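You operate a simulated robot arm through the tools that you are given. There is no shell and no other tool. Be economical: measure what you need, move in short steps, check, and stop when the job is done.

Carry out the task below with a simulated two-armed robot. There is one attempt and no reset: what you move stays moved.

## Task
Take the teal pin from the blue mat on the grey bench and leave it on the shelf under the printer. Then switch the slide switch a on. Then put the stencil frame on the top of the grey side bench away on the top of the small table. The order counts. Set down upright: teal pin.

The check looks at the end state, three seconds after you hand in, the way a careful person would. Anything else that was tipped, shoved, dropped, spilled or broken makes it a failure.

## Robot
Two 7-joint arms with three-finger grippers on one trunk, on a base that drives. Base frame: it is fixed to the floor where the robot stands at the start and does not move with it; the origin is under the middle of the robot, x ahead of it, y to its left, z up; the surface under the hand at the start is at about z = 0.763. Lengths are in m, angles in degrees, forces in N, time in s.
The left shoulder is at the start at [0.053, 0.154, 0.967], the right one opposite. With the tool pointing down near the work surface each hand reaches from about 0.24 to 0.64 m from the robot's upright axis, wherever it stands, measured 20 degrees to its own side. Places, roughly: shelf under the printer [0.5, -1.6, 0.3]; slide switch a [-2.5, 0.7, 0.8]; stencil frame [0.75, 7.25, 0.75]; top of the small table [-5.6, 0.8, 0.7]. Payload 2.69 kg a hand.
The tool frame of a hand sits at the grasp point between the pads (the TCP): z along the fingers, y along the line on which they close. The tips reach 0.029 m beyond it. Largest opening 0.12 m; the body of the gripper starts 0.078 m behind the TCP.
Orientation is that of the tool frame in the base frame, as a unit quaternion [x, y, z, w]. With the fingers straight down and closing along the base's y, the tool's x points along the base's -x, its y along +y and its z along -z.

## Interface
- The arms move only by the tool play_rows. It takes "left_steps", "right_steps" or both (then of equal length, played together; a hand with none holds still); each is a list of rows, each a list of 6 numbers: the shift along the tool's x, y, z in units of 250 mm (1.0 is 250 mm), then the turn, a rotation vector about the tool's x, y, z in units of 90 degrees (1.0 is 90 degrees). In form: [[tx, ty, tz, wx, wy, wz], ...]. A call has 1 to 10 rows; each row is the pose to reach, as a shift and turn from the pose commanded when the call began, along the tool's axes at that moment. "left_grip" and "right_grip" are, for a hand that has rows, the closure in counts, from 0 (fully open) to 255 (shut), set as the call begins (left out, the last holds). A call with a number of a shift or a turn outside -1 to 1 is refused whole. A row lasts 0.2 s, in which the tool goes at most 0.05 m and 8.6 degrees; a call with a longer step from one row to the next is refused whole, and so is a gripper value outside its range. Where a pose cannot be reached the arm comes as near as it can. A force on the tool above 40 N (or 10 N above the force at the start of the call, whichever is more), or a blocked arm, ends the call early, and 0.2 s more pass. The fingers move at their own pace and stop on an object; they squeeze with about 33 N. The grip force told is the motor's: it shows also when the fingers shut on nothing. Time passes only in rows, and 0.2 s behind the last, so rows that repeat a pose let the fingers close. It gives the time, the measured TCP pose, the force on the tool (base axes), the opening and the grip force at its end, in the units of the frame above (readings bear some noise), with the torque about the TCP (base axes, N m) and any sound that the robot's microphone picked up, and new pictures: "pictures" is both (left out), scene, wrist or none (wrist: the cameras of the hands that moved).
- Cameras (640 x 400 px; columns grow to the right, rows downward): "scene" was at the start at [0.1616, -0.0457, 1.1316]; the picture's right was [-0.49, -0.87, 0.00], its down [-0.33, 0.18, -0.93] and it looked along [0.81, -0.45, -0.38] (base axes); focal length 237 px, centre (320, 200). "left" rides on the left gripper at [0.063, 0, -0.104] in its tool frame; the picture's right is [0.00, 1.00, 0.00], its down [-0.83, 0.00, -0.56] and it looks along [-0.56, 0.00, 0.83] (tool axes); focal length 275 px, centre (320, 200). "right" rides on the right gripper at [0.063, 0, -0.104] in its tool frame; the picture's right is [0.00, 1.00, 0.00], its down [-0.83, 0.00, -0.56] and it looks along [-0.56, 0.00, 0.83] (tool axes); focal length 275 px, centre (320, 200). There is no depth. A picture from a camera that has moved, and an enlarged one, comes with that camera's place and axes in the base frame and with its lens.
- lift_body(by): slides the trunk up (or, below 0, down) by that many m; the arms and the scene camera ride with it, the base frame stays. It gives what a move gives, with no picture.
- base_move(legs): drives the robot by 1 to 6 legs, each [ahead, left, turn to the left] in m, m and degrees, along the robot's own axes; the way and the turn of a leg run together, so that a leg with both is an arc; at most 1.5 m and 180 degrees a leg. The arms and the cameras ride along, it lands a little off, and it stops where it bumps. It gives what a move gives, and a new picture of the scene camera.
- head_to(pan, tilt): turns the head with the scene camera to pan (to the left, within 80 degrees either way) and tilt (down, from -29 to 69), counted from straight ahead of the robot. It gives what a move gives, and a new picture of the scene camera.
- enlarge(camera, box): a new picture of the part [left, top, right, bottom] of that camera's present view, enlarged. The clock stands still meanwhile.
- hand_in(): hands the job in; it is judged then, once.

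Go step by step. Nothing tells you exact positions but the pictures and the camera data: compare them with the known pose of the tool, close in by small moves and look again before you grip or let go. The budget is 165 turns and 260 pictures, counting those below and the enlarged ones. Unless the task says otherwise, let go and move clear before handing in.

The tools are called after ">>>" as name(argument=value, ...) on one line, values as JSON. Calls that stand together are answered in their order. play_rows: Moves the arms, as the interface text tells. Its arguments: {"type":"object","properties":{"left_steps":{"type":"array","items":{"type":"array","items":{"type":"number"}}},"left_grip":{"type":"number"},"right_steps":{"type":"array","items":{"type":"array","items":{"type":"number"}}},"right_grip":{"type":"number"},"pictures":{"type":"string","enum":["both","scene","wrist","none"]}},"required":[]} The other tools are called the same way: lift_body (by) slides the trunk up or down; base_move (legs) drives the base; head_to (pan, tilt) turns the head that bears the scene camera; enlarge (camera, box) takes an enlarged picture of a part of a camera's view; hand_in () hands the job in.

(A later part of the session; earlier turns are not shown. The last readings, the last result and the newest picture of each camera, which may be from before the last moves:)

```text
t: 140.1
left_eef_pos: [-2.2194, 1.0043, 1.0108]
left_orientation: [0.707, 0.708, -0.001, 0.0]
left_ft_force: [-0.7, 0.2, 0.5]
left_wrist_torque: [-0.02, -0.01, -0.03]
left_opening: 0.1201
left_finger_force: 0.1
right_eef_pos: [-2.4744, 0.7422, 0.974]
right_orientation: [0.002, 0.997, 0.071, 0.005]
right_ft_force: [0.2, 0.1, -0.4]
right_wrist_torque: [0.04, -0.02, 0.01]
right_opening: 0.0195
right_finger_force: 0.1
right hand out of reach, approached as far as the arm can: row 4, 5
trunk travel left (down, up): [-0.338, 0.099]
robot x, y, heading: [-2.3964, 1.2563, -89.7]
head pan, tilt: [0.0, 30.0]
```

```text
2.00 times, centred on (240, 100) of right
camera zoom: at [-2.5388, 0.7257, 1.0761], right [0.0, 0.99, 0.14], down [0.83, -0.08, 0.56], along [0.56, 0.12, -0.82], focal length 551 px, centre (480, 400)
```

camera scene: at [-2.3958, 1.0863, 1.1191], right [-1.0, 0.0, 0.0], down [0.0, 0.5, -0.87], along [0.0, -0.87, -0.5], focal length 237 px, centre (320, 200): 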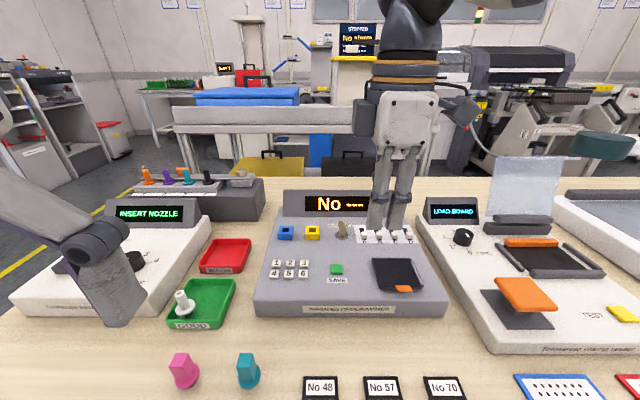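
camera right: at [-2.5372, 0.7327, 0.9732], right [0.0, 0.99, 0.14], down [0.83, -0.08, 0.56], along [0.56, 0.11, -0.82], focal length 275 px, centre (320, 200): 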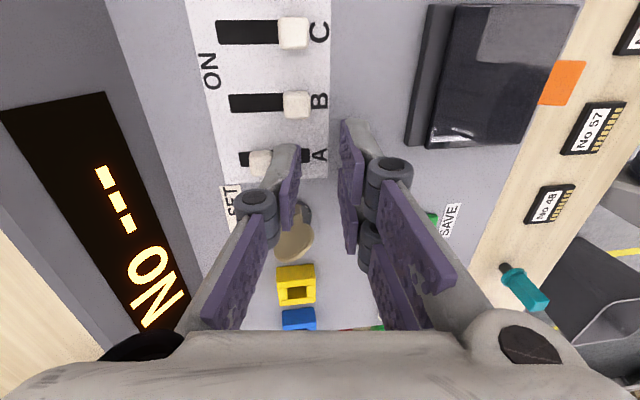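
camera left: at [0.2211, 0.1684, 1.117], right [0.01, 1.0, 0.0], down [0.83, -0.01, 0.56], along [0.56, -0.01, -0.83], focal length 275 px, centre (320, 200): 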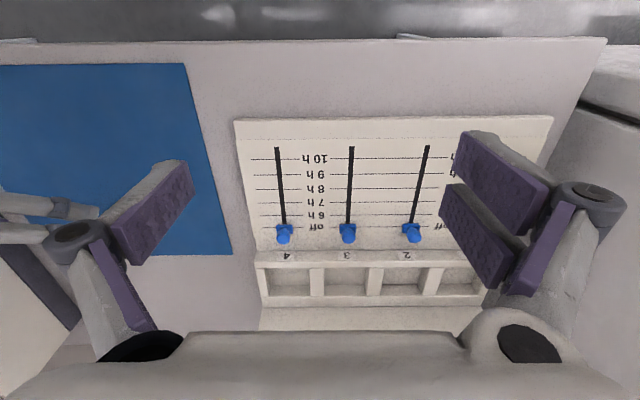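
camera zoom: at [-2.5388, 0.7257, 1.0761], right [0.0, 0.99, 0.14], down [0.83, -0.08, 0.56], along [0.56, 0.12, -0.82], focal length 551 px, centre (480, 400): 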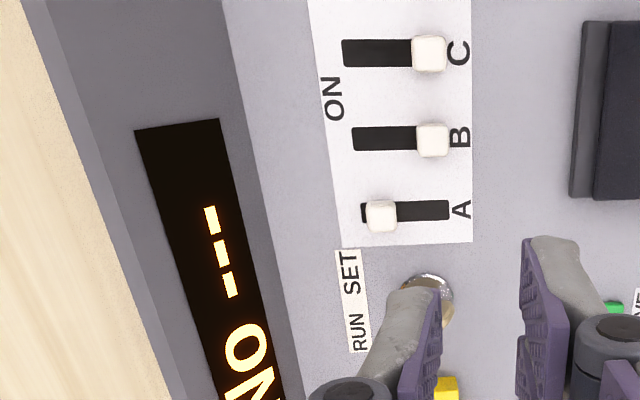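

A is ON, and B, C and D are untouched. I'll retract the hand and drive east, then turn north toward the grey side bench at about (0.75, 7.25).

>>> play_rows(right_steps=[[0, 0.1, 0.02, 0.03, 0, 0.06], [0, 0.25, 0.04, 0.06, 0, 0.14], [0, 0.4, 0.06, 0.089, 0, 0.22], [0, 0.4, 0.0, 0.089, 0, 0.3], [0, 0.4, 0.0, 0.089, 0, 0.38], [0, 0.4, 0.0, 0.089, 0, 0.46], [0, 0.4, 0.0, 0.089, 0, 0.54], [0, 0.4, 0.0, 0.089, 0, 0.62], [0, 0.4, 0.0, 0.089, 0, 0.7]], right_grip=0, pictures="none")

>>> base_move(legs=[[-0.28, 0, 0], [0, 0.95, 0], [0, 0.9, 0], [0, 0, 180]])

>>> head_to(pan=0, tilt=10)

```text
t: 142.1
left_eef_pos: [-2.2213, 1.0039, 1.0099]
left_orientation: [0.707, 0.707, 0.0, 0.001]
left_ft_force: [0.2, 0.5, 0.1]
left_wrist_torque: [-0.01, -0.01, -0.01]
left_opening: 0.1202
left_finger_force: 0.0
right_eef_pos: [-2.4753, 0.8386, 0.9885]
right_orientation: [0.524, 0.851, -0.005, -0.032]
right_ft_force: [0.2, 0.3, -1.1]
right_wrist_torque: [0.01, -0.02, 0.0]
right_opening: 0.1199
right_finger_force: 0.0
trunk travel left (down, up): [-0.338, 0.099]
robot x, y, heading: [-2.3964, 1.2614, -89.8]
head pan, tilt: [0.0, 30.0]
```

```text
t: 165.6
left_eef_pos: [-0.7033, 1.7917, 1.0106]
left_orientation: [0.709, -0.705, -0.001, -0.001]
left_ft_force: [0.1, 0.5, 0.5]
left_wrist_torque: [0.05, 0.01, -0.04]
left_opening: 0.1198
left_finger_force: 0.0
right_eef_pos: [-0.452, 1.9578, 0.9891]
right_orientation: [0.852, -0.523, 0.032, -0.005]
right_ft_force: [0.1, 0.5, -0.8]
right_wrist_torque: [0.02, 0.01, -0.03]
right_opening: 0.12
right_finger_force: 0.0
trunk travel left (down, up): [-0.338, 0.099]
robot x, y, heading: [-0.5353, 1.5369, 90.3]
head pan, tilt: [0.0, 30.0]
camera scene: at [-0.5318, 1.7082, 1.1191], right [1.0, 0.0, 0.0], down [0.0, -0.5, -0.87], along [0.0, 0.87, -0.5], focal length 237 px, centre (320, 200)
```

scene: 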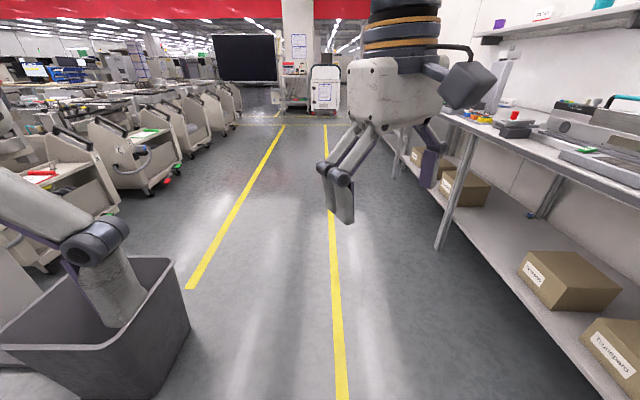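

```text
t: 166.5
left_eef_pos: [-0.7039, 1.792, 1.0099]
left_orientation: [0.709, -0.706, -0.001, 0.0]
left_ft_force: [0.1, 0.1, -0.3]
left_wrist_torque: [-0.01, 0.03, 0.01]
left_opening: 0.1202
left_finger_force: 0.0
right_eef_pos: [-0.4527, 1.9564, 0.9886]
right_orientation: [0.852, -0.522, 0.033, -0.005]
right_ft_force: [-0.1, 0.5, -0.6]
right_wrist_torque: [0.03, -0.03, -0.04]
right_opening: 0.1197
right_finger_force: 0.0
trunk travel left (down, up): [-0.338, 0.099]
robot x, y, heading: [-0.5323, 1.537, 90.2]
head pan, tilt: [0.0, 10.0]
camera scene: at [-0.5318, 1.7108, 1.1514], right [1.0, 0.0, 0.0], down [0.0, -0.17, -0.98], along [0.0, 0.98, -0.17], focal length 237 px, centre (320, 200)
```

scene: 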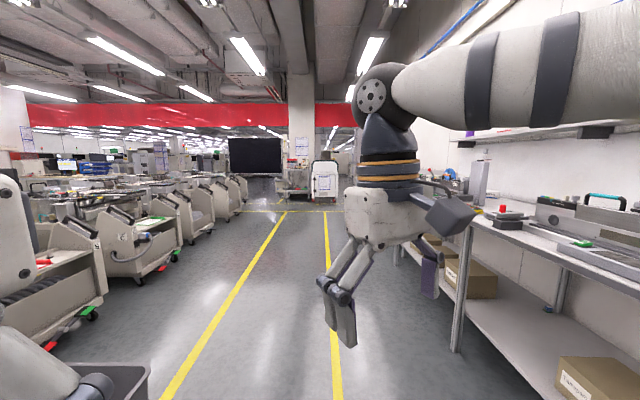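

The aisle north is clear, so I'll drive up it.

>>> base_move(legs=[[1.5, 0, 0], [1.5, 0, 0], [1.2, 0, 0]])

>>> head_to(pan=-40, tilt=20)

```text
t: 186.7
left_eef_pos: [-0.7941, 6.0034, 1.0099]
left_orientation: [0.72, -0.694, -0.001, -0.001]
left_ft_force: [0.6, 0.2, -0.3]
left_wrist_torque: [0.01, 0.01, -0.02]
left_opening: 0.1199
left_finger_force: 0.0
right_eef_pos: [-0.5464, 6.1777, 0.989]
right_orientation: [0.861, -0.508, 0.033, -0.005]
right_ft_force: [-0.5, -0.7, 0.3]
right_wrist_torque: [-0.03, -0.01, 0.03]
right_opening: 0.12
right_finger_force: 0.0
trunk travel left (down, up): [-0.338, 0.099]
robot x, y, heading: [-0.614, 5.7518, 92.1]
head pan, tilt: [0.0, 10.0]
camera scene: at [-0.6194, 5.9285, 1.1514], right [1.0, 0.04, 0.0], down [0.01, -0.17, -0.98], along [-0.04, 0.98, -0.17], focal length 237 px, centre (320, 200)
```

scene: 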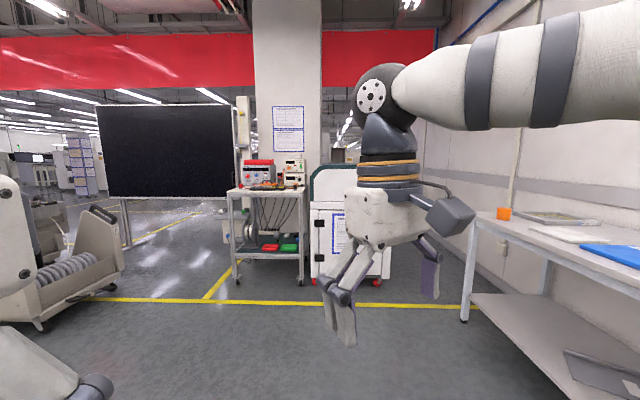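

```text
t: 187.8
left_eef_pos: [-0.7929, 6.0028, 1.0097]
left_orientation: [0.72, -0.694, -0.001, 0.0]
left_ft_force: [0.0, -0.4, -0.1]
left_wrist_torque: [0.0, 0.01, 0.0]
left_opening: 0.1199
left_finger_force: 0.0
right_eef_pos: [-0.5479, 6.1778, 0.989]
right_orientation: [0.861, -0.508, 0.032, -0.006]
right_ft_force: [0.8, -0.3, 0.8]
right_wrist_torque: [0.0, 0.04, -0.05]
right_opening: 0.1201
right_finger_force: 0.1
trunk travel left (down, up): [-0.338, 0.099]
robot x, y, heading: [-0.6135, 5.7538, 92.2]
head pan, tilt: [-40.0, 20.0]
camera scene: at [-0.5589, 5.9089, 1.1352], right [0.79, -0.61, 0.0], down [-0.21, -0.27, -0.94], along [0.58, 0.74, -0.34], focal length 237 px, centre (320, 200)
```

scene: 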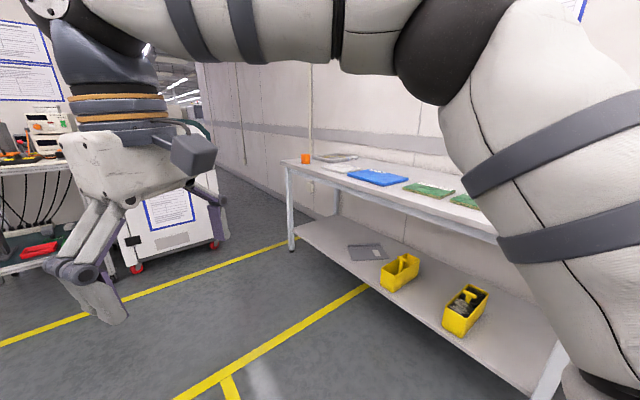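

The bench's far end holds what looks like a grey frame near the wall at about (0.85, 7.4). I'll turn to face the bench and strafe along to it.

>>> base_move(legs=[[0, 0, -92.2], [0, 0.75, 0], [0.3, 0.65, 0]])

>>> head_to(pan=0, tilt=25)

```text
t: 202.8
left_eef_pos: [-0.05, 7.3123, 1.0104]
left_orientation: [0.004, 1.0, 0.001, 0.002]
left_ft_force: [0.5, 1.1, -0.8]
left_wrist_torque: [0.0, -0.01, -0.02]
left_opening: 0.1199
left_finger_force: 0.0
right_eef_pos: [0.1135, 7.0588, 0.9889]
right_orientation: [-0.227, 0.973, -0.026, -0.019]
right_ft_force: [-0.5, -0.3, 0.8]
right_wrist_torque: [-0.01, -0.02, -0.02]
right_opening: 0.12
right_finger_force: 0.1
trunk travel left (down, up): [-0.338, 0.099]
robot x, y, heading: [-0.3053, 7.1385, -0.6]
head pan, tilt: [-40.0, 20.0]
camera scene: at [-0.1554, 7.0809, 1.1352], right [-0.65, -0.76, 0.0], down [-0.26, 0.22, -0.94], along [0.71, -0.61, -0.34], focal length 237 px, centre (320, 200)
```

scene: 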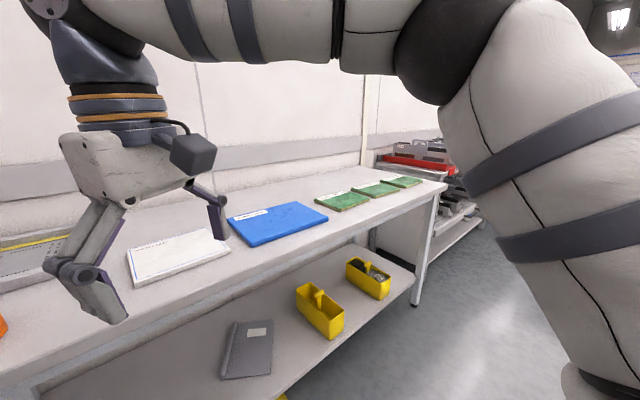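

```text
t: 203.9
left_eef_pos: [-0.0505, 7.3139, 1.0104]
left_orientation: [0.004, 1.0, 0.001, 0.001]
left_ft_force: [0.3, 0.8, -0.3]
left_wrist_torque: [-0.02, 0.0, 0.0]
left_opening: 0.1198
left_finger_force: 0.2
right_eef_pos: [0.1128, 7.0593, 0.9878]
right_orientation: [-0.228, 0.973, -0.026, -0.02]
right_ft_force: [0.3, 0.0, 0.3]
right_wrist_torque: [-0.01, 0.0, 0.02]
right_opening: 0.1202
right_finger_force: 0.0
trunk travel left (down, up): [-0.338, 0.099]
robot x, y, heading: [-0.3063, 7.1434, -0.4]
head pan, tilt: [0.0, 25.0]
camera scene: at [-0.1341, 7.1404, 1.1271], right [-0.01, -1.0, 0.0], down [-0.42, 0.0, -0.91], along [0.91, -0.01, -0.42], focal length 237 px, centre (320, 200)
```

scene: 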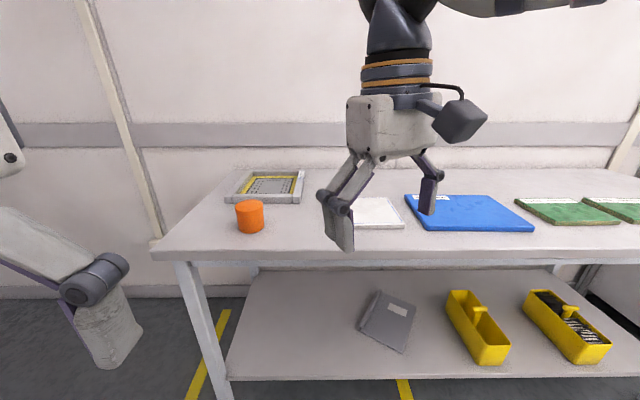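

The frame lies at about x 0.64–0.96, y 7.2–7.47, with an orange cup in front of it at (0.44, 7.33). I'll centre on it, drive in, and inspect it closely.

>>> base_move(legs=[[0, 0.2, 0.4], [0.34, 0, 0]])

>>> head_to(pan=0, tilt=40)

>>> enlarge(camera="scene", box=[200, 80, 440, 230])

```text
t: 207.9
left_eef_pos: [0.2952, 7.517, 1.0108]
left_orientation: [-0.001, 1.0, 0.001, 0.0]
left_ft_force: [-0.7, 0.6, -1.0]
left_wrist_torque: [-0.01, 0.03, 0.01]
left_opening: 0.1201
left_finger_force: 0.1
right_eef_pos: [0.4596, 7.2641, 0.9894]
right_orientation: [-0.232, 0.972, -0.027, -0.02]
right_ft_force: [0.4, -0.2, 0.3]
right_wrist_torque: [0.03, 0.0, 0.04]
right_opening: 0.1201
right_finger_force: 0.0
trunk travel left (down, up): [-0.338, 0.099]
robot x, y, heading: [0.0408, 7.3457, 0.2]
head pan, tilt: [0.0, 25.0]
camera scene: at [0.2127, 7.3426, 1.127], right [0.0, -1.0, 0.0], down [-0.42, 0.0, -0.91], along [0.91, 0.0, -0.42], focal length 237 px, centre (320, 200)
```

scene: 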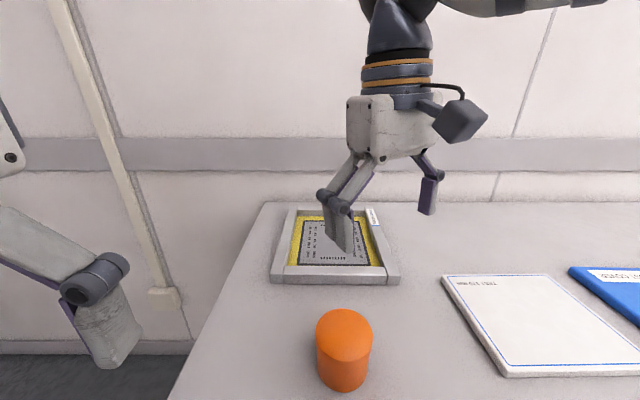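

```text
t: 208.7
left_eef_pos: [0.2946, 7.5161, 1.0093]
left_orientation: [-0.001, 1.0, 0.0, 0.002]
left_ft_force: [1.0, -0.3, -0.1]
left_wrist_torque: [-0.01, -0.03, -0.06]
left_opening: 0.1198
left_finger_force: 0.0
right_eef_pos: [0.4599, 7.2636, 0.988]
right_orientation: [-0.231, 0.972, -0.026, -0.019]
right_ft_force: [-0.4, -0.1, -0.9]
right_wrist_torque: [0.0, 0.02, -0.01]
right_opening: 0.1201
right_finger_force: 0.1
trunk travel left (down, up): [-0.338, 0.099]
robot x, y, heading: [0.0393, 7.3421, 0.0]
head pan, tilt: [0.0, 40.0]
camera scene: at [0.2052, 7.3426, 1.1038], right [0.0, -1.0, 0.0], down [-0.64, 0.0, -0.77], along [0.77, 0.0, -0.64], focal length 237 px, centre (320, 200)
```

scene: 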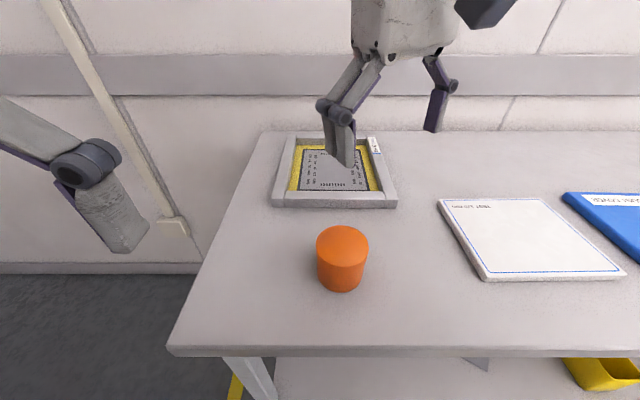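

```text
2.67 times, centred on (320, 155) of scene
camera zoom: at [0.2052, 7.3426, 1.1038], right [0.0, -1.0, 0.0], down [-0.64, 0.0, -0.77], along [0.77, 0.0, -0.64], focal length 632 px, centre (320, 320)
```

zoom: 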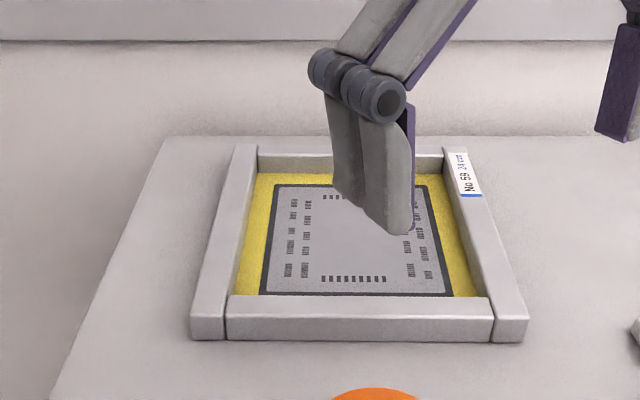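

The frame's side bars are about 0.03 m wide and 0.02 m tall, at y≈7.43 and y≈7.19, x from 0.59 to 0.91, and the foil sits recessed. I'll grip both side bars near x≈0.665, one hand each, starting by moving in and putting the hands above them.

>>> base_move(legs=[[0.03, 0, 0]])

>>> play_rows(left_steps=[[-0.16, -0.04, 0.05, 0, 0, 0], [-0.32, -0.08, 0.1, 0, 0, 0], [-0.48, -0.12, 0.15, 0, 0, 0], [-0.64, -0.16, 0.2, 0, 0, 0], [-0.8, -0.2, 0.25, 0, 0, 0], [-0.95, -0.24, 0.305, 0, 0, 0], [-0.95, -0.24, 0.305, 0, 0, 0]], right_steps=[[-0.086, -0.092, 0.058, -0.006, -0.004, 0.05], [-0.172, -0.183, 0.116, -0.011, -0.008, 0.1], [-0.258, -0.275, 0.174, -0.017, -0.012, 0.15], [-0.343, -0.367, 0.232, -0.023, -0.016, 0.2], [-0.43, -0.458, 0.29, -0.028, -0.02, 0.25], [-0.515, -0.55, 0.349, -0.034, -0.024, 0.297], [-0.515, -0.55, 0.349, -0.034, -0.024, 0.297]], left_grip=85, right_grip=85)

```text
t: 209.5
left_eef_pos: [0.326, 7.5172, 1.011]
left_orientation: [0.0, 1.0, 0.0, 0.0]
left_ft_force: [0.2, 0.9, -0.1]
left_wrist_torque: [-0.01, 0.01, 0.01]
left_opening: 0.1199
left_finger_force: 0.1
right_eef_pos: [0.491, 7.2647, 0.9885]
right_orientation: [-0.231, 0.972, -0.026, -0.021]
right_ft_force: [-0.5, 0.1, -0.5]
right_wrist_torque: [-0.02, 0.02, -0.02]
right_opening: 0.1201
right_finger_force: 0.1
trunk travel left (down, up): [-0.338, 0.099]
robot x, y, heading: [0.0674, 7.3429, 0.1]
head pan, tilt: [0.0, 40.0]
camera scene: at [0.2357, 7.3427, 1.1036], right [0.0, -1.0, 0.0], down [-0.64, 0.0, -0.77], along [0.77, 0.0, -0.64], focal length 237 px, centre (320, 200)
```

scene: 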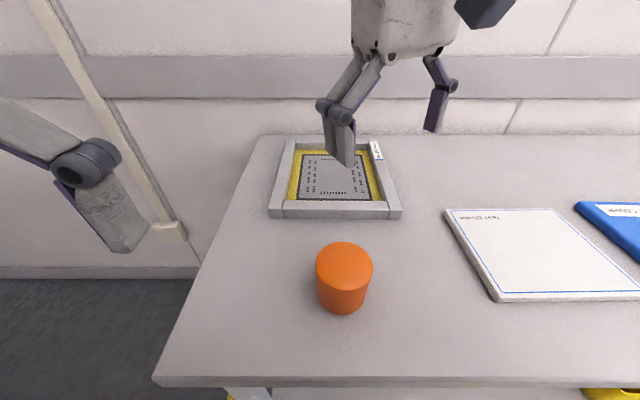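

```text
t: 211.1
left_eef_pos: [0.5617, 7.4552, 0.9365]
left_orientation: [-0.001, 1.0, 0.0, 0.002]
left_ft_force: [0.4, -0.4, 0.7]
left_wrist_torque: [0.02, 0.02, -0.03]
left_opening: 0.0802
left_finger_force: 0.0
right_eef_pos: [0.6591, 7.1966, 0.9007]
right_orientation: [-0.002, 1.0, -0.002, -0.001]
right_ft_force: [0.3, -0.1, -0.2]
right_wrist_torque: [0.0, 0.01, 0.01]
right_opening: 0.0803
right_finger_force: 0.1
right hand out of reach, approached as far as the arm can: row 6, 7
trunk travel left (down, up): [-0.338, 0.099]
robot x, y, heading: [0.0712, 7.3414, -0.1]
head pan, tilt: [0.0, 40.0]
camera scene: at [0.2343, 7.3429, 1.1039], right [0.0, -1.0, 0.0], down [-0.64, 0.0, -0.77], along [0.77, 0.0, -0.64], focal length 237 px, centre (320, 200)
camera right: at [0.5953, 7.1948, 1.0038], right [-0.01, 1.0, 0.0], down [0.83, 0.01, 0.55], along [0.55, 0.0, -0.83], focal length 275 px, centre (320, 200)
camera left: at [0.4987, 7.4557, 1.0407], right [0.0, 1.0, 0.0], down [0.83, 0.0, 0.56], along [0.56, 0.0, -0.83], focal length 275 px, centre (320, 200)
```

scene: 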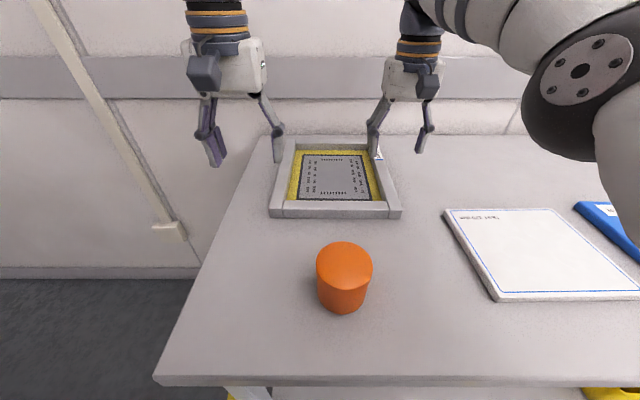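
right: 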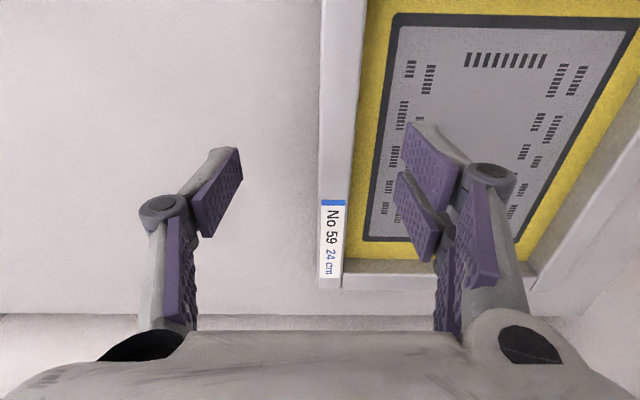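
left: 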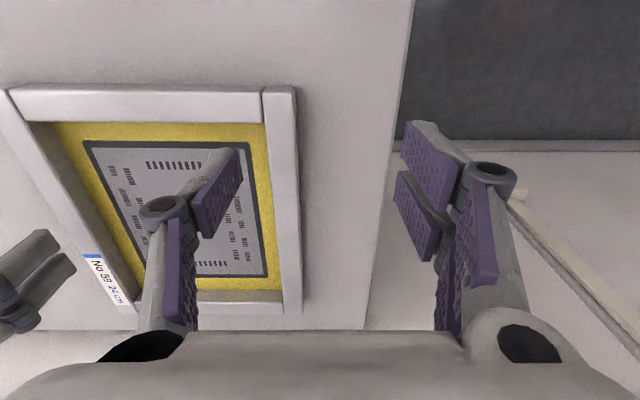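

Refined measurements: bar tops are at z≈0.807, the frame spans x 0.555–0.863, and the bars are centred at y≈7.4255 and 7.2065. Both hands will go above the bars at x≈0.655.

>>> play_rows(left_steps=[[-0.12, -0.04, 0.08, 0, 0, 0], [-0.25, -0.08, 0.17, 0, 0, 0], [-0.372, -0.12, 0.266, 0, 0, 0], [-0.372, -0.12, 0.266, 0, 0, 0]], right_steps=[[0.02, 0.02, 0.04, 0, 0, 0], [0.04, 0.04, 0.08, 0, 0, 0], [0.04, 0.04, 0.12, 0, 0, 0], [0.04, 0.04, 0.12, 0, 0, 0]])

```text
t: 212.1
left_eef_pos: [0.6524, 7.4281, 0.8697]
left_orientation: [-0.001, 1.0, 0.0, 0.001]
left_ft_force: [0.1, -0.7, -0.8]
left_wrist_torque: [-0.01, 0.0, 0.01]
left_opening: 0.08
left_finger_force: 0.0
left hand out of reach, approached as far as the arm can: row 3
right_eef_pos: [0.6479, 7.206, 0.8703]
right_orientation: [0.0, 1.0, 0.0, -0.001]
right_ft_force: [0.2, -0.5, -0.1]
right_wrist_torque: [-0.03, 0.0, 0.02]
right_opening: 0.0803
right_finger_force: 0.0
trunk travel left (down, up): [-0.338, 0.099]
robot x, y, heading: [0.0694, 7.3407, 0.3]
head pan, tilt: [0.0, 40.0]
camera scene: at [0.2345, 7.3427, 1.1038], right [0.0, -1.0, 0.0], down [-0.64, 0.0, -0.77], along [0.77, 0.0, -0.64], focal length 237 px, centre (320, 200)
camera right: at [0.5854, 7.2046, 0.9734], right [-0.01, 1.0, 0.0], down [0.83, 0.01, 0.55], along [0.55, 0.0, -0.83], focal length 275 px, centre (320, 200)
camera left: at [0.5907, 7.4267, 0.9736], right [0.0, 1.0, 0.0], down [0.83, 0.0, 0.56], along [0.56, 0.0, -0.83], focal length 275 px, centre (320, 200)
```

scene: 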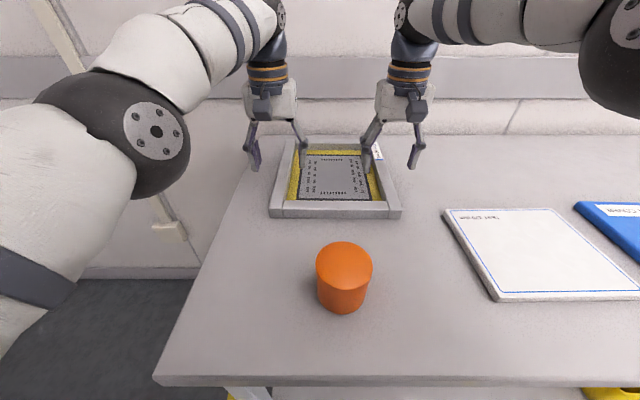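
right: 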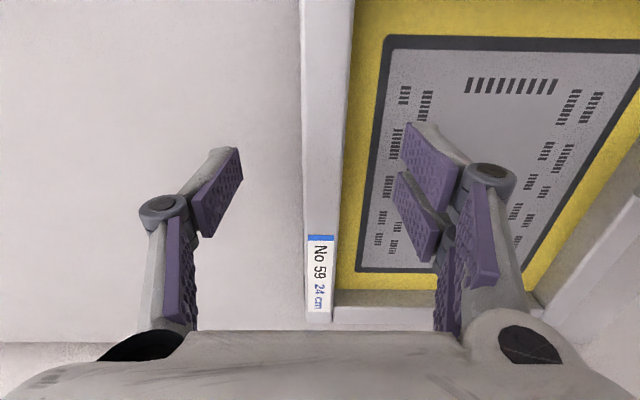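
left: 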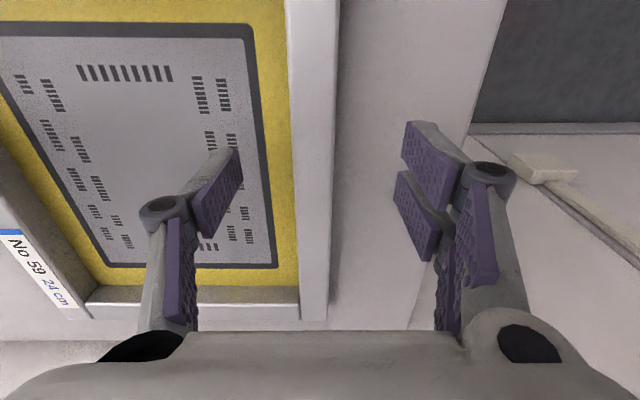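

>>> enlarge(camera="right", box=[240, 60, 480, 210])

>>> enlarge(camera="left", box=[180, 60, 420, 210])

```text
2.67 times, centred on (360, 135) of right
camera zoom: at [0.5854, 7.2046, 0.9734], right [-0.01, 1.0, 0.0], down [0.83, 0.01, 0.55], along [0.55, 0.0, -0.83], focal length 734 px, centre (213, 373)
```

zoom: 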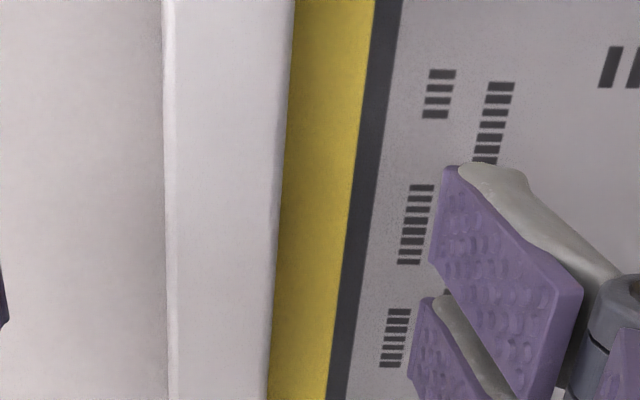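

```text
2.67 times, centred on (300, 135) of left
camera zoom: at [0.5907, 7.4267, 0.9736], right [0.0, 1.0, 0.0], down [0.83, 0.0, 0.56], along [0.56, 0.0, -0.83], focal length 734 px, centre (373, 373)
```

zoom: 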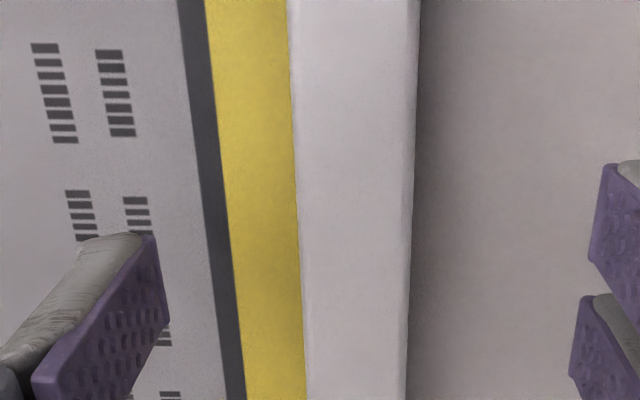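

Bars are 0.0275 m wide, centred at y=7.207 and 7.422. I'll descend so the tips go about 1 cm below the bar tops.

>>> play_rows(left_steps=[[0, -0.024, 0.06, 0, 0, 0], [0, -0.024, 0.12, 0, 0, 0], [0, -0.024, 0.168, 0, 0, 0], [0, -0.024, 0.168, 0, 0, 0]], right_steps=[[0, 0.004, 0.06, 0, 0, 0], [0, 0.004, 0.12, 0, 0, 0], [0, 0.004, 0.168, 0, 0, 0], [0, 0.004, 0.168, 0, 0, 0]], pictures="both")

>>> enlarge(camera="scene", box=[220, 80, 440, 230])

```text
t: 213.1
left_eef_pos: [0.6579, 7.4192, 0.8275]
left_orientation: [-0.001, 1.0, -0.001, 0.001]
left_ft_force: [-1.0, 0.6, 4.5]
left_wrist_torque: [-0.22, -0.01, -0.05]
left_opening: 0.0816
left_finger_force: 0.8
right_eef_pos: [0.6471, 7.2067, 0.8272]
right_orientation: [-0.001, 1.0, 0.0, 0.001]
right_ft_force: [0.8, -0.3, 2.3]
right_wrist_torque: [0.09, 0.02, -0.03]
right_opening: 0.0801
right_finger_force: 0.0
trunk travel left (down, up): [-0.338, 0.099]
robot x, y, heading: [0.0713, 7.3414, 0.0]
head pan, tilt: [0.0, 40.0]
camera scene: at [0.2342, 7.3426, 1.1039], right [0.0, -1.0, 0.0], down [-0.64, 0.0, -0.77], along [0.77, 0.0, -0.64], focal length 237 px, centre (320, 200)
camera right: at [0.5853, 7.2056, 0.9313], right [-0.01, 1.0, 0.0], down [0.83, 0.01, 0.56], along [0.56, 0.0, -0.83], focal length 275 px, centre (320, 200)
camera left: at [0.5948, 7.4195, 0.9317], right [0.0, 1.0, 0.0], down [0.83, 0.0, 0.56], along [0.56, 0.0, -0.83], focal length 275 px, centre (320, 200)
```

scene: 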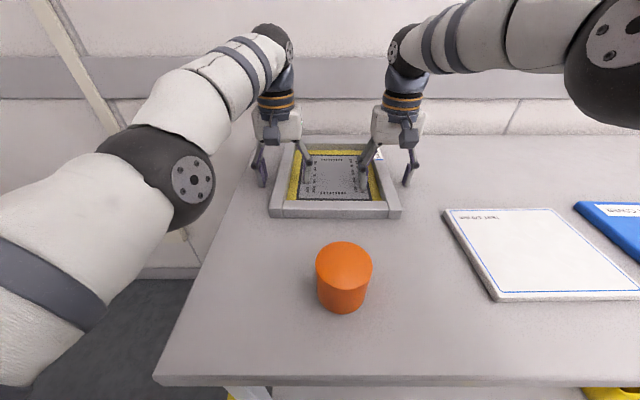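
right: 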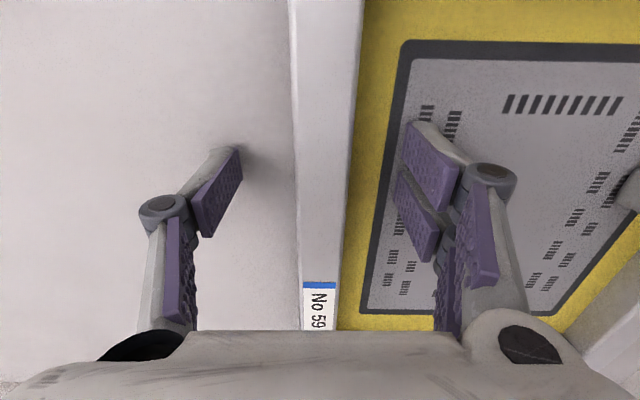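
left: 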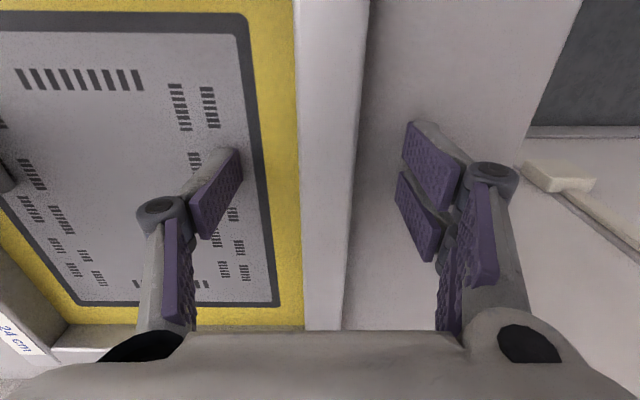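

```text
2.67 times, centred on (330, 155) of scene
camera zoom: at [0.2342, 7.3426, 1.1039], right [0.0, -1.0, 0.0], down [-0.64, 0.0, -0.77], along [0.77, 0.0, -0.64], focal length 632 px, centre (293, 320)
```

zoom: 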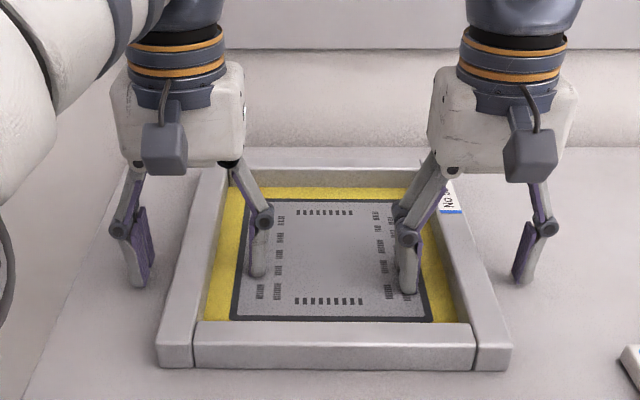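

Both inner fingertips are lightly touching the foil (2–5 N). I'll raise 6 mm and then close both hands on the bars.

>>> play_rows(left_steps=[[0, 0.008, -0.026, 0, 0, 0], [0, 0.008, -0.026, 0, 0, 0]], right_steps=[[0, 0, -0.026, 0, 0, 0], [0, 0, -0.026, 0, 0, 0]], pictures="none")

>>> play_rows(left_steps=[[0, 0, 0, 0, 0, 0], [0, 0, 0, 0, 0, 0], [0, 0, 0, 0, 0, 0], [0, 0, 0, 0, 0, 0]], right_steps=[[0, 0, 0, 0, 0, 0], [0, 0, 0, 0, 0, 0], [0, 0, 0, 0, 0, 0], [0, 0, 0, 0, 0, 0]], left_grip=255, right_grip=255, pictures="wrist")

```text
t: 213.7
left_eef_pos: [0.6575, 7.4225, 0.8321]
left_orientation: [-0.001, 1.0, 0.0, 0.0]
left_ft_force: [0.7, -0.3, -0.7]
left_wrist_torque: [0.0, 0.03, -0.01]
left_opening: 0.0802
left_finger_force: 0.1
right_eef_pos: [0.6473, 7.2065, 0.8336]
right_orientation: [0.0, 1.0, 0.0, -0.001]
right_ft_force: [-0.4, 0.1, 0.1]
right_wrist_torque: [0.0, -0.03, 0.0]
right_opening: 0.0803
right_finger_force: 0.0
trunk travel left (down, up): [-0.338, 0.099]
robot x, y, heading: [0.0679, 7.3422, 0.4]
head pan, tilt: [0.0, 40.0]
```

```text
t: 214.7
left_eef_pos: [0.6577, 7.4227, 0.8353]
left_orientation: [-0.001, 1.0, 0.0, 0.0]
left_ft_force: [-4.8, -0.3, 2.5]
left_wrist_torque: [0.03, 0.14, -0.67]
left_opening: 0.0249
left_finger_force: 33.0
right_eef_pos: [0.6474, 7.2064, 0.8336]
right_orientation: [-0.001, 1.0, 0.0, -0.001]
right_ft_force: [5.1, 1.2, 1.1]
right_wrist_torque: [0.07, -0.09, -0.71]
right_opening: 0.0247
right_finger_force: 33.3
trunk travel left (down, up): [-0.338, 0.099]
robot x, y, heading: [0.0715, 7.3416, -0.1]
head pan, tilt: [0.0, 40.0]
camera right: at [0.5856, 7.2056, 0.9378], right [-0.01, 1.0, 0.0], down [0.83, 0.01, 0.56], along [0.56, 0.0, -0.83], focal length 275 px, centre (320, 200)
camera left: at [0.5944, 7.4216, 0.938], right [0.0, 1.0, 0.0], down [0.83, 0.0, 0.56], along [0.56, 0.0, -0.83], focal length 275 px, centre (320, 200)
```

right: 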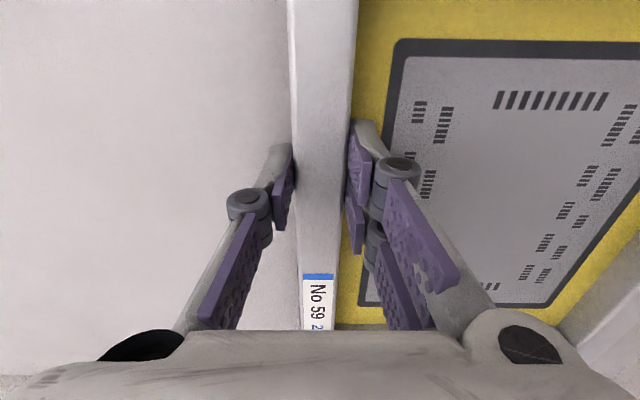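
left: 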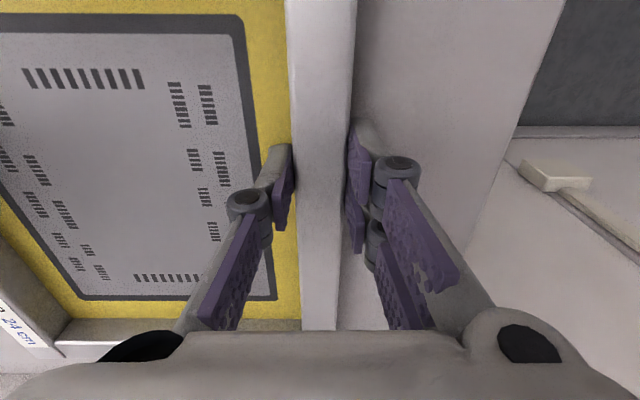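

Both bars are gripped. I'll lift both hands together, slowly.

>>> play_rows(left_steps=[[0, 0, -0.04, 0, 0, 0], [0, 0, -0.08, 0, 0, 0], [0, 0, -0.14, 0, 0, 0], [0, 0, -0.2, 0, 0, 0], [0, 0, -0.28, 0, 0, 0], [0, 0, -0.28, 0, 0, 0]], right_steps=[[0, 0, -0.04, 0, 0, 0], [0, 0, -0.08, 0, 0, 0], [0, 0, -0.14, 0, 0, 0], [0, 0, -0.2, 0, 0, 0], [0, 0, -0.28, 0, 0, 0], [0, 0, -0.28, 0, 0, 0]])

```text
t: 216.1
left_eef_pos: [0.6466, 7.4224, 0.8967]
left_orientation: [0.0, 1.0, -0.002, 0.001]
left_ft_force: [12.3, -23.5, 1.8]
left_wrist_torque: [-0.76, -0.91, 1.2]
left_opening: 0.0257
left_finger_force: 32.6
left hand out of reach, approached as far as the arm can: row 4, 5, 6
right_eef_pos: [0.648, 7.2071, 0.9042]
right_orientation: [-0.002, 1.0, 0.001, -0.003]
right_ft_force: [-12.4, 24.2, -6.2]
right_wrist_torque: [0.03, 1.1, 1.38]
right_opening: 0.0254
right_finger_force: 33.3
trunk travel left (down, up): [-0.338, 0.099]
robot x, y, heading: [0.0712, 7.3427, 0.0]
head pan, tilt: [0.0, 40.0]
camera scene: at [0.2351, 7.3426, 1.1037], right [0.0, -1.0, 0.0], down [-0.64, 0.0, -0.77], along [0.77, 0.0, -0.64], focal length 237 px, centre (320, 200)
camera right: at [0.5852, 7.2053, 1.008], right [-0.01, 1.0, 0.0], down [0.83, 0.01, 0.55], along [0.55, 0.01, -0.83], focal length 275 px, centre (320, 200)
camera left: at [0.5831, 7.4226, 1.0003], right [0.0, 1.0, 0.0], down [0.83, 0.0, 0.56], along [0.56, -0.01, -0.83], focal length 275 px, centre (320, 200)
```

scene: 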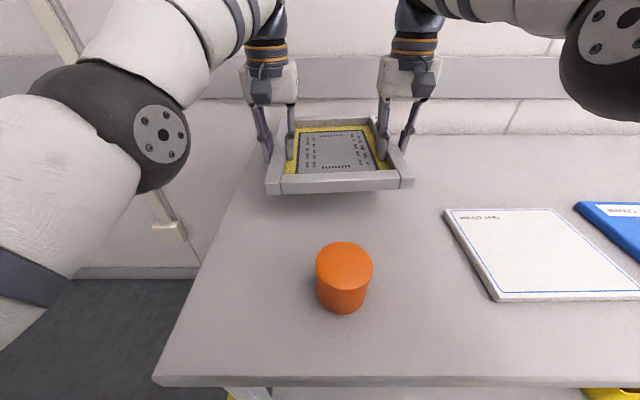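
right: 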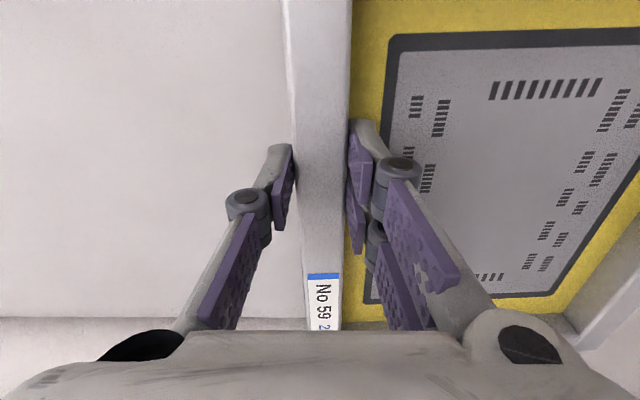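
left: 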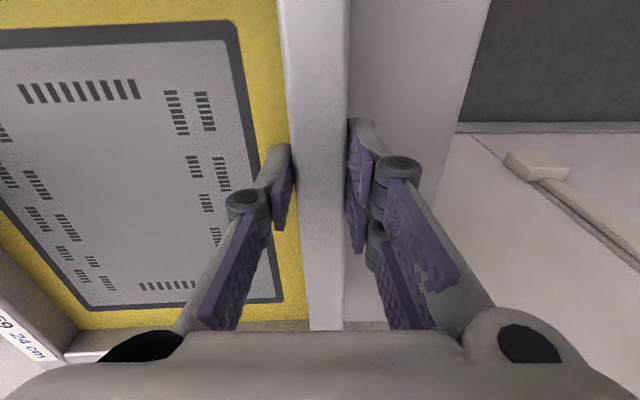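

The frame is up, but the left arm is at its reach limit and the arms are straining against each other. I'll pull both hands back toward the robot together to relieve it.

>>> play_rows(left_steps=[[0.08, 0, 0, 0, 0, 0], [0.16, 0, 0, 0, 0, 0], [0.24, 0, 0, 0, 0, 0], [0.32, 0, 0, 0, 0, 0], [0.4, 0, 0, 0, 0, 0], [0.4, 0, 0, 0, 0, 0]], right_steps=[[0.08, 0, 0, 0, 0, 0], [0.16, 0, 0, 0, 0, 0], [0.24, 0, 0, 0, 0, 0], [0.32, 0, 0, 0, 0, 0], [0.4, 0, 0, 0, 0, 0], [0.4, 0, 0, 0, 0, 0]], pictures="scene")

```text
t: 217.6
left_eef_pos: [0.6286, 7.4006, 0.9197]
left_orientation: [-0.003, 1.0, 0.006, -0.002]
left_ft_force: [-9.7, 7.4, -8.3]
left_wrist_torque: [0.72, 0.19, -1.23]
left_opening: 0.036
left_finger_force: 32.4
left hand out of reach, approached as far as the arm can: row 1, 2, 3, 4, 5, 6
right_eef_pos: [0.5494, 7.2013, 0.9061]
right_orientation: [0.004, 1.0, -0.004, 0.001]
right_ft_force: [9.4, -7.1, 4.1]
right_wrist_torque: [0.58, -0.32, -1.2]
right_opening: 0.0359
right_finger_force: 32.5
trunk travel left (down, up): [-0.338, 0.099]
robot x, y, heading: [0.0696, 7.3368, 0.3]
head pan, tilt: [0.0, 40.0]
stopped in row 6 (left hand): the force on the tool passed its limit at 41 N (the readings are from after the stop); the commanded pose is now the measured one
camera scene: at [0.2349, 7.3426, 1.1037], right [0.0, -1.0, 0.0], down [-0.64, 0.0, -0.77], along [0.77, 0.0, -0.64], focal length 237 px, centre (320, 200)
```

scene: 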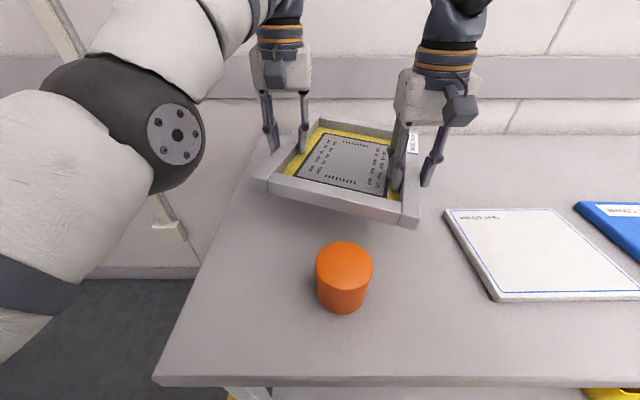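

The left arm didn't follow, so the frame yawed about 20°, though both grips still hold. I'll swing the right hand back in an arc about the left grip to square the frame.

>>> play_rows(right_steps=[[-0.052, -0.018, -0.009, 0, 0, 0], [-0.104, -0.034, -0.018, 0, 0, 0], [-0.157, -0.045, -0.027, 0, 0, 0], [-0.209, -0.054, -0.036, 0, 0, 0], [-0.263, -0.059, -0.045, 0, 0, 0], [-0.317, -0.061, -0.054, 0, 0, 0], [-0.317, -0.061, -0.054, 0, 0, 0]], pictures="scene")

```text
t: 219.2
left_eef_pos: [0.6305, 7.4022, 0.9229]
left_orientation: [-0.007, 1.0, 0.005, 0.002]
left_ft_force: [11.0, 21.0, -1.3]
left_wrist_torque: [0.52, -1.07, 1.25]
left_opening: 0.0262
left_finger_force: 33.1
right_eef_pos: [0.6244, 7.1864, 0.9173]
right_orientation: [0.0, 1.0, -0.006, -0.003]
right_ft_force: [-11.1, -20.5, -2.8]
right_wrist_torque: [-0.52, 1.16, 0.95]
right_opening: 0.0268
right_finger_force: 32.6
trunk travel left (down, up): [-0.338, 0.099]
robot x, y, heading: [0.0696, 7.3424, -0.1]
head pan, tilt: [0.0, 40.0]
camera scene: at [0.2349, 7.3427, 1.1037], right [0.0, -1.0, 0.0], down [-0.64, 0.0, -0.77], along [0.77, 0.0, -0.64], focal length 237 px, centre (320, 200)
```

scene: 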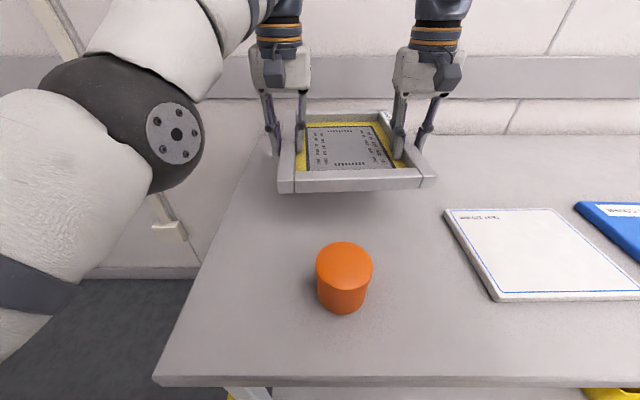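

The frame is square again. I'll relax the sideways pull, and from here carry it using only the trunk lift and the base so both arms stay rigid.

>>> play_rows(right_steps=[[0, 0.008, 0, 0, 0, 0], [0, 0.014, 0, 0, 0, 0], [0, 0.014, 0, 0, 0, 0]], pictures="none")

>>> lift_body(by=0.095)

>>> enlarge(camera="scene", box=[0, 0, 640, 400])

```text
t: 220.0
left_eef_pos: [0.6298, 7.4027, 0.9207]
left_orientation: [-0.007, 1.0, 0.009, 0.002]
left_ft_force: [9.6, 34.3, -2.2]
left_wrist_torque: [0.77, -0.33, 1.23]
left_opening: 0.0258
left_finger_force: 32.9
right_eef_pos: [0.6263, 7.1882, 0.9178]
right_orientation: [0.002, 1.0, -0.008, -0.001]
right_ft_force: [-8.7, -34.3, -2.9]
right_wrist_torque: [-0.72, 0.44, 0.74]
right_opening: 0.0269
right_finger_force: 33.4
trunk travel left (down, up): [-0.338, 0.099]
robot x, y, heading: [0.0711, 7.3445, 0.2]
head pan, tilt: [0.0, 40.0]
```

```text
t: 221.2
left_eef_pos: [0.5782, 7.3925, 1.1601]
left_orientation: [0.001, 0.99, -0.003, 0.14]
left_ft_force: [11.6, -1.9, -4.1]
left_wrist_torque: [-0.15, -0.52, 1.28]
left_opening: 0.0296
left_finger_force: 32.8
right_eef_pos: [0.6071, 7.2011, 1.0702]
right_orientation: [-0.006, 0.999, 0.006, 0.052]
right_ft_force: [-13.5, 0.9, 0.2]
right_wrist_torque: [0.46, -0.48, 1.03]
right_opening: 0.0318
right_finger_force: 33.1
trunk travel left (down, up): [-0.429, 0.009]
robot x, y, heading: [0.0666, 7.3414, -0.1]
head pan, tilt: [0.0, 40.0]
stopped: the force on the tool passed its limit at 50 N (the readings are from after the stop); the commanded pose is now the measured one
```

```text
1.00 times, centred on (320, 200) of scene (not enlarged: the box is as wide or as high as the picture)
camera zoom: at [0.1628, 7.3427, 1.2107], right [0.0, -1.0, 0.0], down [-0.64, 0.0, -0.77], along [0.77, 0.0, -0.64], focal length 237 px, centre (320, 200)
```

zoom: 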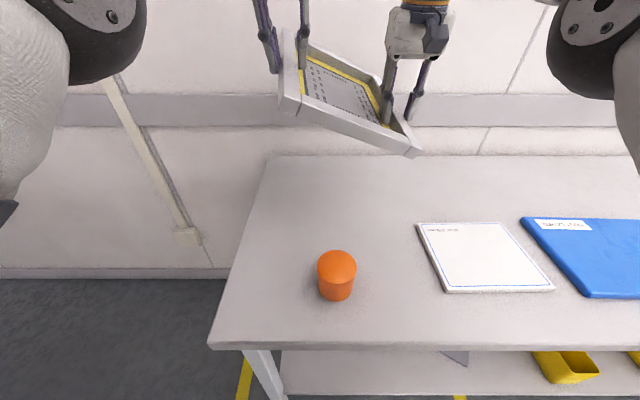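

The left arm sprang out of a cramped pose: the frame is still held, but it's rolled about 25° with the left side higher. I'll level it by lowering the left and raising the right in a coordinated arc.

>>> play_rows(left_steps=[[-0.003, 0.016, 0.032, 0, 0.03, 0], [-0.005, 0.026, 0.064, 0, 0.06, 0], [-0.008, 0.033, 0.096, 0, 0.09, 0], [-0.01, 0.038, 0.128, 0, 0.12, 0], [-0.013, 0.041, 0.16, 0, 0.15, 0], [-0.015, 0.042, 0.192, 0, 0.179, 0], [-0.015, 0.042, 0.192, 0, 0.179, 0]], right_steps=[[0.005, -0.017, -0.031, 0, 0.011, 0], [0.01, -0.027, -0.061, 0, 0.022, 0], [0.015, -0.034, -0.092, 0, 0.033, 0], [0.019, -0.04, -0.123, 0, 0.044, 0], [0.024, -0.043, -0.153, 0, 0.055, 0], [0.029, -0.044, -0.184, 0, 0.066, 0], [0.029, -0.044, -0.184, 0, 0.066, 0]], pictures="both")

```text
t: 221.8
left_eef_pos: [0.5762, 7.3913, 1.1299]
left_orientation: [-0.006, 0.996, 0.004, 0.091]
left_ft_force: [8.7, 2.1, -2.6]
left_wrist_torque: [-0.07, -0.1, 1.0]
left_opening: 0.0286
left_finger_force: 33.3
left hand out of reach, approached as far as the arm can: row 1, 2, 3
right_eef_pos: [0.6018, 7.1853, 1.0754]
right_orientation: [-0.001, 1.0, -0.003, 0.029]
right_ft_force: [-9.5, -2.8, -1.8]
right_wrist_torque: [0.28, -0.2, 1.0]
right_opening: 0.0303
right_finger_force: 33.0
right hand out of reach, approached as far as the arm can: row 2, 3
trunk travel left (down, up): [-0.429, 0.009]
robot x, y, heading: [0.0673, 7.3401, -0.1]
head pan, tilt: [0.0, 40.0]
stopped in row 3 (right hand): the force on the tool passed its limit at 46 N (the readings are from after the stop); the commanded pose is now the measured one
camera scene: at [0.1679, 7.3426, 1.209], right [0.0, -1.0, 0.0], down [-0.64, 0.0, -0.77], along [0.77, 0.0, -0.64], focal length 237 px, centre (320, 200)
camera right: at [0.5334, 7.1848, 1.175], right [-0.01, 1.0, -0.01], down [0.8, 0.01, 0.6], along [0.6, 0.0, -0.8], focal length 275 px, centre (320, 200)
camera left: at [0.4948, 7.3901, 1.2212], right [-0.01, 1.0, 0.01], down [0.72, 0.0, 0.7], along [0.7, 0.01, -0.72], focal length 275 px, centre (320, 200)
```

scene: 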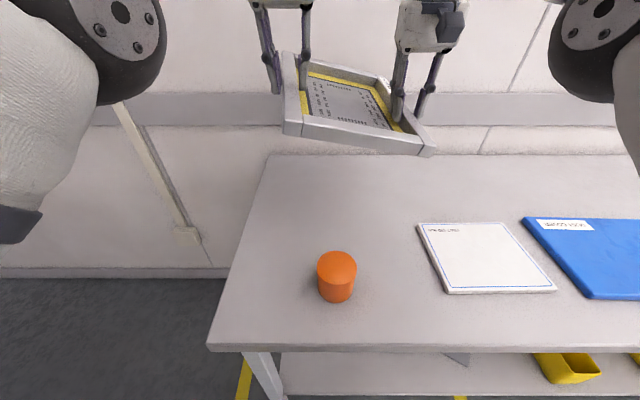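
right: 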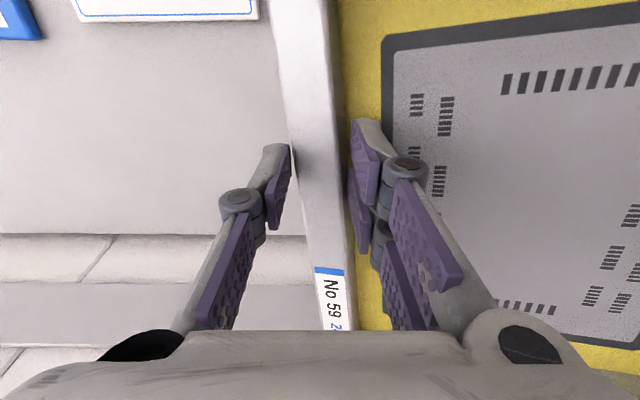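
left: 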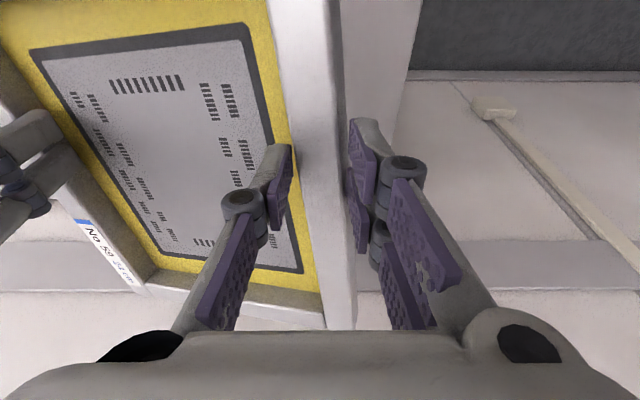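

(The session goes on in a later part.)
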